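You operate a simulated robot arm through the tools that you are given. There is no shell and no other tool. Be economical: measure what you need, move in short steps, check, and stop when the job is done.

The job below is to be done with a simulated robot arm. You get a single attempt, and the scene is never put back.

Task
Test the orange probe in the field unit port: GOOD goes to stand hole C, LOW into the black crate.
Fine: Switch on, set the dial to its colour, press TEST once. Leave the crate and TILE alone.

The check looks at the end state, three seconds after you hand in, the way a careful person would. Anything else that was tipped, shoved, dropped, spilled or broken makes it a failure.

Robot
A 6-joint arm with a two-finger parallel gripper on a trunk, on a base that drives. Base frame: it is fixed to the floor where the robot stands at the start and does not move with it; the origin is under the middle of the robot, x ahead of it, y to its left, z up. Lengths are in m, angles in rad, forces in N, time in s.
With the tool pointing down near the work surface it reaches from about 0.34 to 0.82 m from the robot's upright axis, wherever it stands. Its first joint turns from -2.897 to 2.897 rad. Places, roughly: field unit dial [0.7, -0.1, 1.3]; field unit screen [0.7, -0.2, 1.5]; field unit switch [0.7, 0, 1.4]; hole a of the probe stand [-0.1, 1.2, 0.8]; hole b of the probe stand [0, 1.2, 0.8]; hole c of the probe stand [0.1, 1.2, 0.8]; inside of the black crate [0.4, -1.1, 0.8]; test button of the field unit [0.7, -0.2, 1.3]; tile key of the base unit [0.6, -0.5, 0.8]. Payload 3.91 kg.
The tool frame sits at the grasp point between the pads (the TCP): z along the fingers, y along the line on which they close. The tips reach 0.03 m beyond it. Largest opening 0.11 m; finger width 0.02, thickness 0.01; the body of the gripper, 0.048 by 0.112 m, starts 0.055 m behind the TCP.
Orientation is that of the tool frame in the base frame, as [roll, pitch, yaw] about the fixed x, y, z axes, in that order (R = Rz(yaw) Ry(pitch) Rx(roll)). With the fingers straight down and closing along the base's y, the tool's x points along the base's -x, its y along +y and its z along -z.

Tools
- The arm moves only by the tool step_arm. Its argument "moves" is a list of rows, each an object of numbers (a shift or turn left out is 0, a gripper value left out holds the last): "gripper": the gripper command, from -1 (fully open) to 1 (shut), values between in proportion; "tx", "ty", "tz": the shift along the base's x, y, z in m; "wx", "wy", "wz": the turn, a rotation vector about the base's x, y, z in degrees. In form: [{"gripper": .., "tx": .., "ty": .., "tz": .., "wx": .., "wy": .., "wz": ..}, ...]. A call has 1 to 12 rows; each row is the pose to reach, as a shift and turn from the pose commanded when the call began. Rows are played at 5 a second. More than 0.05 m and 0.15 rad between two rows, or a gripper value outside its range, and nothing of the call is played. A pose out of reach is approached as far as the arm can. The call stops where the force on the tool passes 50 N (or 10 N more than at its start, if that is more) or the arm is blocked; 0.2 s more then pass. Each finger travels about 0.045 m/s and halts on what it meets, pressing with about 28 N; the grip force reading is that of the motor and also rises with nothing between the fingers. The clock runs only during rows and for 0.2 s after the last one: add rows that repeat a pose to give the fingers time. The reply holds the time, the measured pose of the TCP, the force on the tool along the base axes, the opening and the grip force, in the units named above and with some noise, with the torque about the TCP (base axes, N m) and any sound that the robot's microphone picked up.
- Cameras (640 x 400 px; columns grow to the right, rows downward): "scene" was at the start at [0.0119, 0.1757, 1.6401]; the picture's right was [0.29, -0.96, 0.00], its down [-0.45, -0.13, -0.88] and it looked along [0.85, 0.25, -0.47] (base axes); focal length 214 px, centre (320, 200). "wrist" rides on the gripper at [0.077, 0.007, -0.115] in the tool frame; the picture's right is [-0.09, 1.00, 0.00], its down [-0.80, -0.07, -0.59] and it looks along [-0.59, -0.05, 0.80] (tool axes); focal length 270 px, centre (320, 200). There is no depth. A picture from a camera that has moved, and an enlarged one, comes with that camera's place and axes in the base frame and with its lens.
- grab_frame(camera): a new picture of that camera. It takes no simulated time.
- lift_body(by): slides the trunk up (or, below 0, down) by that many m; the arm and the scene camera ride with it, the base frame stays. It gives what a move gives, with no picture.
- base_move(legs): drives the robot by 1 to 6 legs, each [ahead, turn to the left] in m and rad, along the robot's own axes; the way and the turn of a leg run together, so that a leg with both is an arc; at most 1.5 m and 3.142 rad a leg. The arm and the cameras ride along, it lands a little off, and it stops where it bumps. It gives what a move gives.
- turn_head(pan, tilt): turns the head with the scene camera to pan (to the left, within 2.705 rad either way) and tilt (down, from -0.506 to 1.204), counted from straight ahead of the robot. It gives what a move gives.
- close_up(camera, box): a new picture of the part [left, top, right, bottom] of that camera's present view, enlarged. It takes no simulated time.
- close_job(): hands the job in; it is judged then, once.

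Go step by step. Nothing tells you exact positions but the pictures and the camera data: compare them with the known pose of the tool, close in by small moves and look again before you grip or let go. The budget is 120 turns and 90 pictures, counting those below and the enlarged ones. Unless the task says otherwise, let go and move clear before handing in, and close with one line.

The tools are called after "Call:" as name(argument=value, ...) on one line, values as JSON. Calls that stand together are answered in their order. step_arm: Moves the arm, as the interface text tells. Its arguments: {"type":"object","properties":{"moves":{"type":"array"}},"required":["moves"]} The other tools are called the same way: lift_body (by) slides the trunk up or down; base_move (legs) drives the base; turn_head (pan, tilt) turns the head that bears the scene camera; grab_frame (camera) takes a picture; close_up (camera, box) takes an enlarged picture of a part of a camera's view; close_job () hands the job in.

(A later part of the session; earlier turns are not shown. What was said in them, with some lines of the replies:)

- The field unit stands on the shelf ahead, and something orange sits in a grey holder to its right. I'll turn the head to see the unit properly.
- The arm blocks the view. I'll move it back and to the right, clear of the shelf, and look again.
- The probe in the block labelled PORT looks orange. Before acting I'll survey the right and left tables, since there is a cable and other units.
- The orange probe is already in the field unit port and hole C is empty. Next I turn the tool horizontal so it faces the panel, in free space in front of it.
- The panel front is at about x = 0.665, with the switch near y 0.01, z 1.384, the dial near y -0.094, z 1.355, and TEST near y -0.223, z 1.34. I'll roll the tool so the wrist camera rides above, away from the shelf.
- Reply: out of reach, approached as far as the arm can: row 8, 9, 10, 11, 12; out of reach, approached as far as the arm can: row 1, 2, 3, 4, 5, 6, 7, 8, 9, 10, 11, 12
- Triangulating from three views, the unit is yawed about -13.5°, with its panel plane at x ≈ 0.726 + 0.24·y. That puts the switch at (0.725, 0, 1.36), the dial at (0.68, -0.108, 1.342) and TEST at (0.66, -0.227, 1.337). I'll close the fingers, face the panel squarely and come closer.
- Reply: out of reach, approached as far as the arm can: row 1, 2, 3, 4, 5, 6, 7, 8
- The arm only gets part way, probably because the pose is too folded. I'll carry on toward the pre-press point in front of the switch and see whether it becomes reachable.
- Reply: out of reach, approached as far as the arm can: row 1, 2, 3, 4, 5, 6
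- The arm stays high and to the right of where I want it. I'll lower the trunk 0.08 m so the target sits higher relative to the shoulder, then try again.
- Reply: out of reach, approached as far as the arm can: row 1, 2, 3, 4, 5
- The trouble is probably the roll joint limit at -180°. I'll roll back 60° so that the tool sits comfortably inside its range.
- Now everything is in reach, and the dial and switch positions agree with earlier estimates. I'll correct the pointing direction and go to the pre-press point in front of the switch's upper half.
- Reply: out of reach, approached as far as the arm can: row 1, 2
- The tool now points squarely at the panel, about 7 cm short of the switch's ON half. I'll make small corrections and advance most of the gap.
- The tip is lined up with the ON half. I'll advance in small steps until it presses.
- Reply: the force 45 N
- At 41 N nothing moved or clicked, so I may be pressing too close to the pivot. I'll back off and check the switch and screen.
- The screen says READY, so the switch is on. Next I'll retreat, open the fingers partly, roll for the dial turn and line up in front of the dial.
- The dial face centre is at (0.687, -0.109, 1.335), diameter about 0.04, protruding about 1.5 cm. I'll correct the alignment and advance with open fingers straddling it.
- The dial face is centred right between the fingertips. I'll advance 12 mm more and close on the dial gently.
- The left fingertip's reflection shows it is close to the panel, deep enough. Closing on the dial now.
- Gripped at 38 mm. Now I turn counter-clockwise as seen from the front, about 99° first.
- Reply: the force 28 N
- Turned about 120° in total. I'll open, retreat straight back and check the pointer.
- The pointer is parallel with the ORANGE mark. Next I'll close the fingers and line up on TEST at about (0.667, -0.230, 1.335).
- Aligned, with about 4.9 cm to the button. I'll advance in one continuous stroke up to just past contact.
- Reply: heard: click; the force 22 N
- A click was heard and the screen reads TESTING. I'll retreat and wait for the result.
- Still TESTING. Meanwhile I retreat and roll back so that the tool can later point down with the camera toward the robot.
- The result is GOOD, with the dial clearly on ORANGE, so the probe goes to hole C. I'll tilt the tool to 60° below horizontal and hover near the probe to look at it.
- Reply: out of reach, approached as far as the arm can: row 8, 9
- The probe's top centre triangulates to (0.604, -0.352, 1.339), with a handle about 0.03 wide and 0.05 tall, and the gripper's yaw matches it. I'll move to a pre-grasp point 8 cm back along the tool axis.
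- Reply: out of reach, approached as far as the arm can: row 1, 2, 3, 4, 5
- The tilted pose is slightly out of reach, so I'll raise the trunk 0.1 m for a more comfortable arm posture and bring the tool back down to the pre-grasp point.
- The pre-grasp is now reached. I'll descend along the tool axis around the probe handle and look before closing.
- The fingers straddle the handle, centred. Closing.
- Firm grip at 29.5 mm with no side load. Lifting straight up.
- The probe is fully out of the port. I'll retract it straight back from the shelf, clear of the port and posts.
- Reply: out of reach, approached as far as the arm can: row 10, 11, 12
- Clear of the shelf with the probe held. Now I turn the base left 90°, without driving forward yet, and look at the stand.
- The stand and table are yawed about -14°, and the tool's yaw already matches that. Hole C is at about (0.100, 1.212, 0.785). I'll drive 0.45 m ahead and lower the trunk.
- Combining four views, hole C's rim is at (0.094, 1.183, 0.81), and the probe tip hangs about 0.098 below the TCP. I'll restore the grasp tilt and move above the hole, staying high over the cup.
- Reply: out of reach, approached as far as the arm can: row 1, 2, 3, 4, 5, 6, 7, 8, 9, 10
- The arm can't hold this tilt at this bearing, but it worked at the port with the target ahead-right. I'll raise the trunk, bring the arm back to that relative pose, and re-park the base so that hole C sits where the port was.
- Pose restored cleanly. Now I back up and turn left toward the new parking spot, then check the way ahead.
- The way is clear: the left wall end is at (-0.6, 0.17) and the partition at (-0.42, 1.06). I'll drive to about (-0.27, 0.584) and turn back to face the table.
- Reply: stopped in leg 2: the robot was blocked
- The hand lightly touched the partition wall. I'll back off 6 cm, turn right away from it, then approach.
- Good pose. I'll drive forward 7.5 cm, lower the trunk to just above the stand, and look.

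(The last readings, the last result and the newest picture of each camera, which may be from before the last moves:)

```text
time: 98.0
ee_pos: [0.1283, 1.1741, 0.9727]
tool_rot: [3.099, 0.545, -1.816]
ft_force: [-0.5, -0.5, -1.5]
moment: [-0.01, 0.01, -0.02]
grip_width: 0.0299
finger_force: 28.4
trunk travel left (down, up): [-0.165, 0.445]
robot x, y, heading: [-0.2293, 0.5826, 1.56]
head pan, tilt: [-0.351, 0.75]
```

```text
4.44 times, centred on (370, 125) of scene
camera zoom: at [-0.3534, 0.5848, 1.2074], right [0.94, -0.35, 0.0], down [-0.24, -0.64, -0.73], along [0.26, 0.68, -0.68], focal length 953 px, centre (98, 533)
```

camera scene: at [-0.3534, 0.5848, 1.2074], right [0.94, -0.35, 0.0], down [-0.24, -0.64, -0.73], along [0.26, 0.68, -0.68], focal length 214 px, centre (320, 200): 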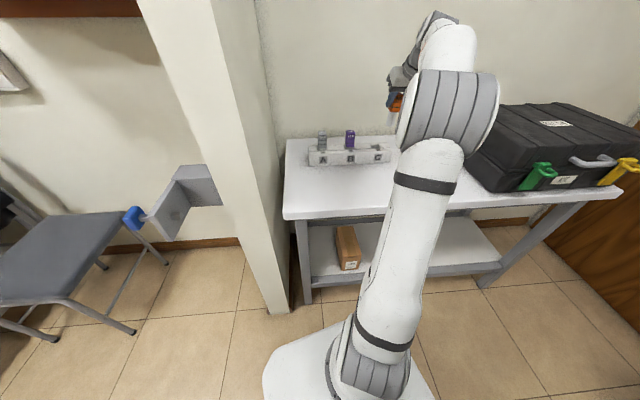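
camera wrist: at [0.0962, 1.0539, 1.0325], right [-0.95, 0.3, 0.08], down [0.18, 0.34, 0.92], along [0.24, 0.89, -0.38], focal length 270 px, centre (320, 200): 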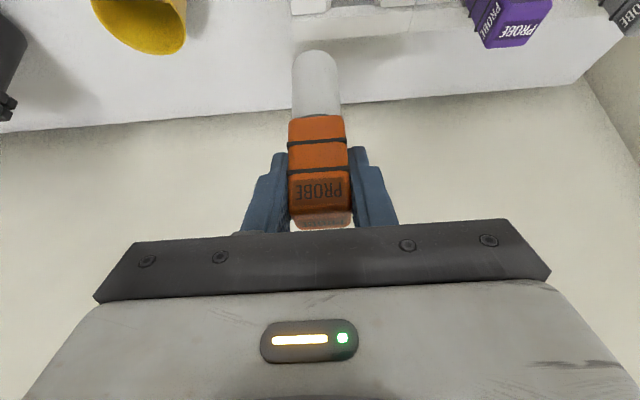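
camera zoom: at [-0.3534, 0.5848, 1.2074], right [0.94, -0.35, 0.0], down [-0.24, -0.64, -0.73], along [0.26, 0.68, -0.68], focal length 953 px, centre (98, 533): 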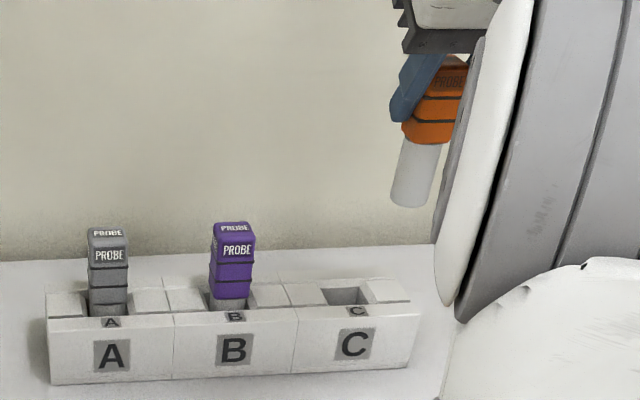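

The stand is in full view: hole C is at (0.095, 1.182, 0.81), matching earlier estimates. I'll shift above it and go down until the tip is about 1 cm above the rim.

Call:
step_arm(moves=[{"tx": -0.018, "ty": 0.002}, {"tx": -0.037, "ty": 0.004}, {"tx": -0.037, "ty": 0.004, "tz": -0.02}, {"tx": -0.037, "ty": 0.004, "tz": -0.04}, {"tx": -0.037, "ty": 0.004, "tz": -0.06}, {"tx": -0.037, "ty": 0.004, "tz": -0.06}])

Call:
close_up(camera="scene", box=[320, 90, 420, 170])

Call:
grab_frame(camera="wrist")

```text
time: 99.4
ee_pos: [0.0913, 1.1782, 0.9138]
tool_rot: [3.099, 0.546, -1.816]
ft_force: [-0.3, -0.8, -1.3]
moment: [-0.02, -0.01, 0.0]
grip_width: 0.0296
finger_force: 27.9
out of reach, approached as far as the arm can: row 2
trunk travel left (down, up): [-0.165, 0.445]
robot x, y, heading: [-0.2327, 0.5851, 1.559]
head pan, tilt: [-0.351, 0.75]
```

```text
5.00 times, centred on (370, 130) of scene
camera zoom: at [-0.3534, 0.5848, 1.2074], right [0.94, -0.35, 0.0], down [-0.24, -0.64, -0.73], along [0.26, 0.68, -0.68], focal length 1072 px, centre (70, 550)
```

zoom: 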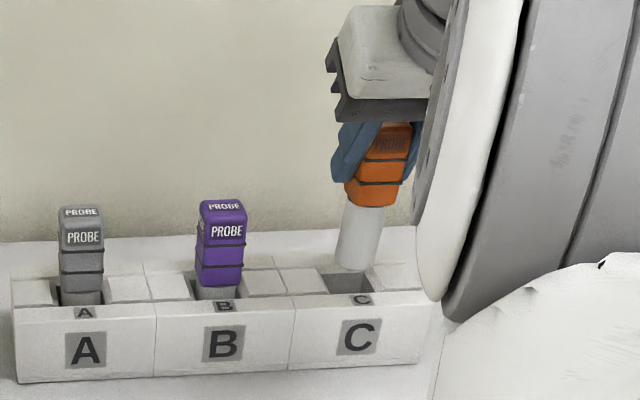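

```text
17 pictures are left
camera wrist: at [0.0585, 1.0573, 0.9719], right [-0.95, 0.3, 0.08], down [0.18, 0.34, 0.92], along [0.24, 0.89, -0.38], focal length 270 px, centre (320, 200)
```

wrist: 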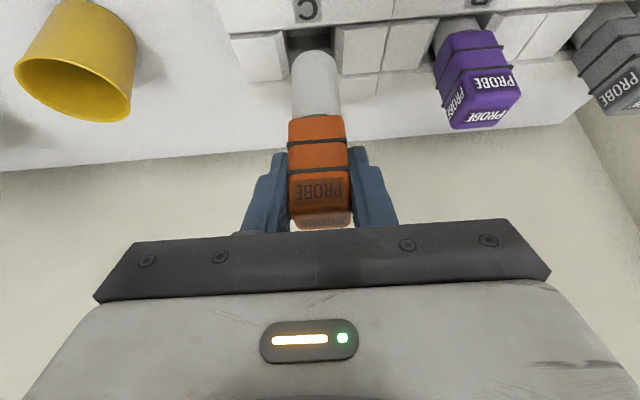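

The tip is lined up over hole C within a couple of mm in both views. I'll descend slowly, watching the force.

Call:
step_arm(moves=[{"tz": -0.005}, {"tz": -0.01}, {"tz": -0.014}, {"tz": -0.018}, {"tz": -0.022}, {"tz": -0.026}])

Call:
close_up(camera="scene", box=[340, 110, 400, 160])

Call:
close_up(camera="wrist", box=[220, 0, 420, 125])

```text
time: 100.8
ee_pos: [0.0923, 1.1797, 0.8899]
tool_rot: [3.102, 0.551, -1.818]
ft_force: [1.6, 4.0, 5.8]
moment: [0.33, -0.06, 0.01]
grip_width: 0.0298
finger_force: 27.4
trunk travel left (down, up): [-0.165, 0.445]
robot x, y, heading: [-0.2296, 0.5809, 1.562]
head pan, tilt: [-0.351, 0.75]
```

```text
8.00 times, centred on (370, 135) of scene
camera zoom: at [-0.3535, 0.5847, 1.2075], right [0.94, -0.35, 0.0], down [-0.24, -0.64, -0.73], along [0.26, 0.68, -0.68], focal length 1716 px, centre (-80, 720)
```

zoom: 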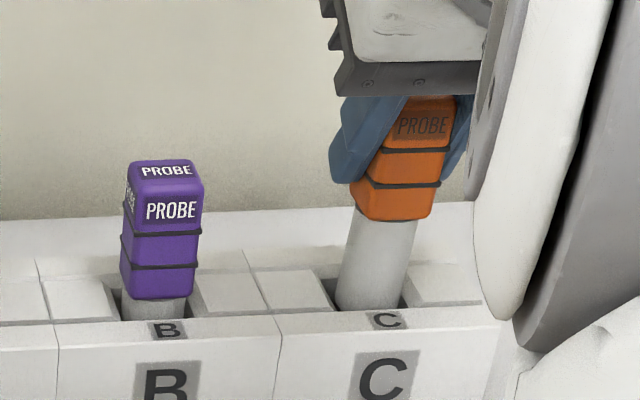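

```text
3.20 times, centred on (320, 62) of wrist
camera zoom: at [0.0593, 1.058, 0.9477], right [-0.95, 0.3, 0.08], down [0.18, 0.34, 0.92], along [0.25, 0.89, -0.38], focal length 865 px, centre (320, 640)
```

zoom: 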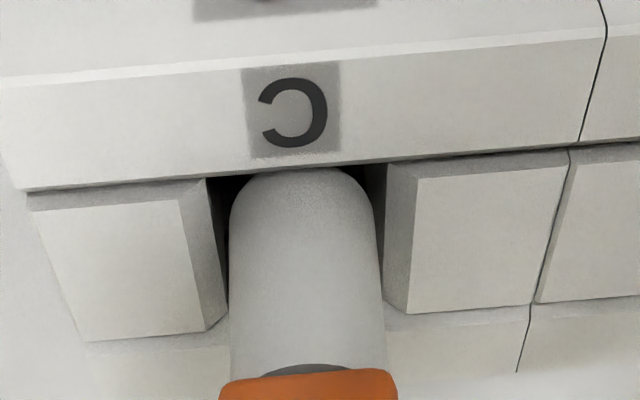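

The tip is entering the hole with light contact on the front side (+4 N in y). I'll shift 2 mm deeper in y and continue downward.

Call:
step_arm(moves=[{"tx": 0.0005, "ty": 0.002, "tz": 0.001}, {"tx": 0.0005, "ty": 0.0025, "tz": -0.004}, {"tx": 0.0005, "ty": 0.0025, "tz": -0.008}, {"tx": 0.0005, "ty": 0.0025, "tz": -0.012}])

Call:
close_up(camera="scene", box=[340, 110, 400, 160])

```text
time: 101.8
ee_pos: [0.0915, 1.1812, 0.8745]
tool_rot: [3.101, 0.544, -1.818]
ft_force: [-0.1, -0.5, -1.0]
moment: [0.01, -0.02, 0.0]
grip_width: 0.0298
finger_force: 27.9
trunk travel left (down, up): [-0.165, 0.445]
robot x, y, heading: [-0.232, 0.584, 1.566]
head pan, tilt: [-0.351, 0.75]
```

```text
8.00 times, centred on (370, 135) of scene
camera zoom: at [-0.3534, 0.5848, 1.2073], right [0.94, -0.35, 0.0], down [-0.24, -0.64, -0.73], along [0.26, 0.68, -0.68], focal length 1716 px, centre (-80, 720)
```

zoom: 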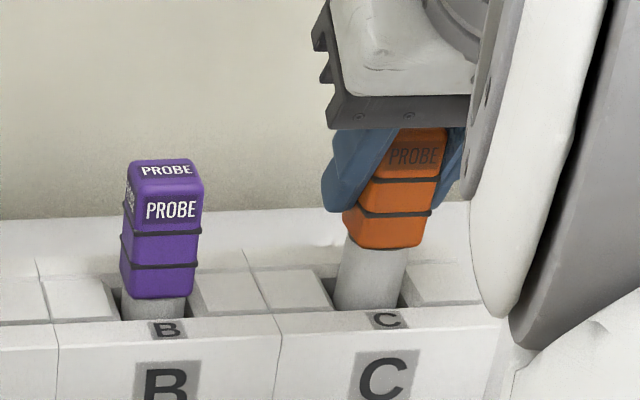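

It is going in freely with no load. About 3 cm remain; I'll continue until it rests on the bottom.

Call:
step_arm(moves=[{"tz": -0.006}, {"tz": -0.012}, {"tz": -0.017}, {"tz": -0.021}, {"tz": -0.025}, {"tz": -0.028}])

Call:
close_up(camera="scene", box=[340, 110, 400, 160])

```text
time: 103.2
ee_pos: [0.0922, 1.1804, 0.8536]
tool_rot: [3.102, 0.555, -1.816]
ft_force: [-2.6, 0.4, 28.3]
moment: [0.06, 0.05, -0.03]
grip_width: 0.0293
finger_force: 28.2
trunk travel left (down, up): [-0.165, 0.445]
robot x, y, heading: [-0.2332, 0.5824, 1.562]
head pan, tilt: [-0.351, 0.75]
```

```text
8.00 times, centred on (370, 135) of scene
camera zoom: at [-0.3548, 0.5825, 1.2077], right [0.94, -0.35, 0.0], down [-0.24, -0.64, -0.73], along [0.26, 0.69, -0.68], focal length 1716 px, centre (-80, 720)
```

zoom: 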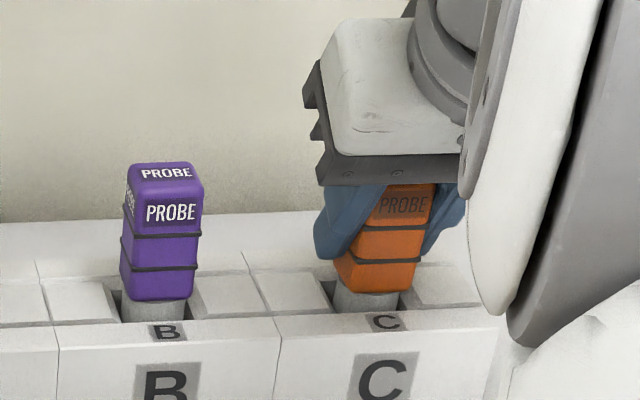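

The probe has bottomed out (28 N up), seated to the same depth as B. I'll relieve the load, open the fingers and back out along the tool axis.

Call:
step_arm(moves=[{"tz": 0.004}, {"tz": 0.005, "gripper": 0.2}, {"tz": 0.005, "gripper": 0}, {"tz": 0.005, "gripper": 0}])

Call:
close_up(camera="scene", box=[340, 110, 400, 160])

Call:
grab_frame(camera="wrist")

```text
time: 104.2
ee_pos: [0.092, 1.1816, 0.8538]
tool_rot: [3.101, 0.545, -1.816]
ft_force: [0.0, -0.5, 0.4]
moment: [-0.02, -0.02, -0.02]
grip_width: 0.0548
finger_force: 0.1
trunk travel left (down, up): [-0.165, 0.445]
robot x, y, heading: [-0.2325, 0.5822, 1.567]
head pan, tilt: [-0.351, 0.75]
```

```text
8.00 times, centred on (370, 135) of scene
camera zoom: at [-0.3534, 0.5847, 1.2073], right [0.94, -0.35, 0.0], down [-0.24, -0.64, -0.73], along [0.26, 0.68, -0.68], focal length 1716 px, centre (-80, 720)
```

zoom: 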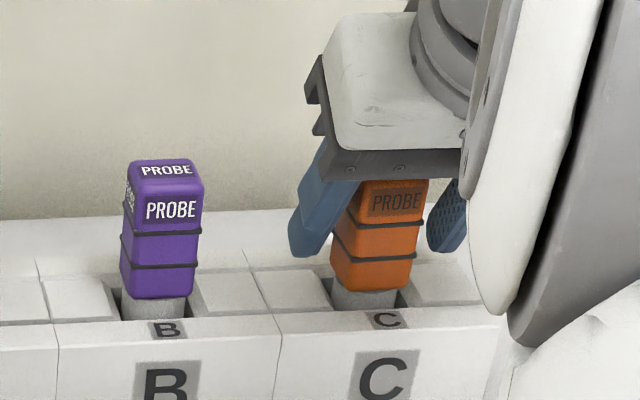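

```text
11 pictures are left
camera wrist: at [0.0601, 1.0604, 0.9117], right [-0.95, 0.3, 0.08], down [0.18, 0.34, 0.92], along [0.24, 0.89, -0.38], focal length 270 px, centre (320, 200)
```

wrist: 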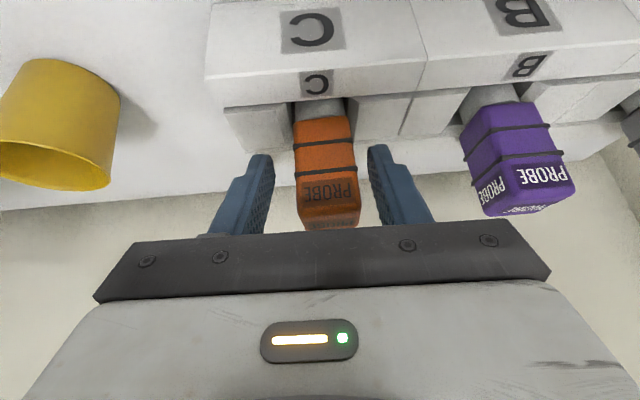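

The probe stands free in hole C. Retreating along the tool axis, then raising.

Call:
step_arm(moves=[{"tx": -0.0025, "ty": -0.01, "tz": 0.017}, {"tx": -0.005, "ty": -0.02, "tz": 0.034}, {"tx": -0.0075, "ty": -0.03, "tz": 0.051}, {"tx": -0.01, "ty": -0.04, "tz": 0.068}, {"tx": -0.0125, "ty": -0.05, "tz": 0.085}, {"tx": -0.015, "ty": -0.06, "tz": 0.103}])

Call:
lift_body(by=0.15)

Call:
grab_frame(camera="wrist")

Call:
close_up(camera="scene", box=[290, 140, 430, 240])

```text
time: 105.6
ee_pos: [0.0776, 1.1219, 0.9563]
tool_rot: [3.101, 0.545, -1.817]
ft_force: [0.1, -0.4, 0.6]
moment: [-0.01, -0.04, 0.01]
grip_width: 0.0547
finger_force: 0.1
trunk travel left (down, up): [-0.165, 0.445]
robot x, y, heading: [-0.2329, 0.5859, 1.567]
head pan, tilt: [-0.351, 0.75]
```

```text
time: 107.3
ee_pos: [0.077, 1.1218, 1.1068]
tool_rot: [3.101, 0.544, -1.817]
ft_force: [-0.2, 0.0, -0.3]
moment: [0.01, -0.01, -0.01]
grip_width: 0.055
finger_force: 0.1
trunk travel left (down, up): [-0.315, 0.295]
robot x, y, heading: [-0.2341, 0.5818, 1.563]
head pan, tilt: [-0.351, 0.75]
```

```text
10 pictures are left
camera wrist: at [0.0446, 1.0008, 1.1643], right [-0.95, 0.3, 0.08], down [0.18, 0.34, 0.92], along [0.24, 0.89, -0.38], focal length 270 px, centre (320, 200)
```

wrist: 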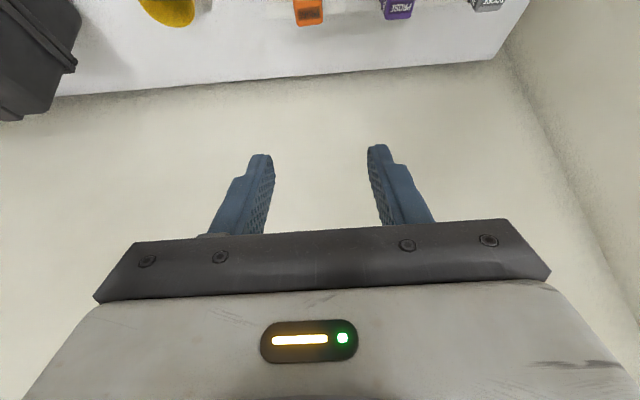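

```text
4.00 times, centred on (360, 190) of scene
camera zoom: at [-0.3534, 0.5847, 1.3573], right [0.94, -0.35, 0.0], down [-0.24, -0.64, -0.73], along [0.26, 0.68, -0.68], focal length 858 px, centre (160, 240)
```

zoom: 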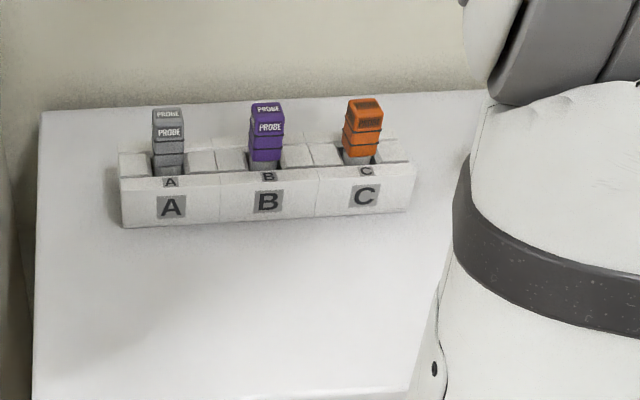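

All three probes stand upright, with the orange one seated in hole C at the same depth as the others, and the arm is clear. Handing in.

Call:
close_job()

```text
The job is handed in.
```

The orange probe tested GOOD and is now seated in stand hole C. The field unit is on, its dial is at ORANGE, TEST was pressed once, and the crate and TILE were not touched; the gripper lightly touched the partition wall once while I was re-parking the base.
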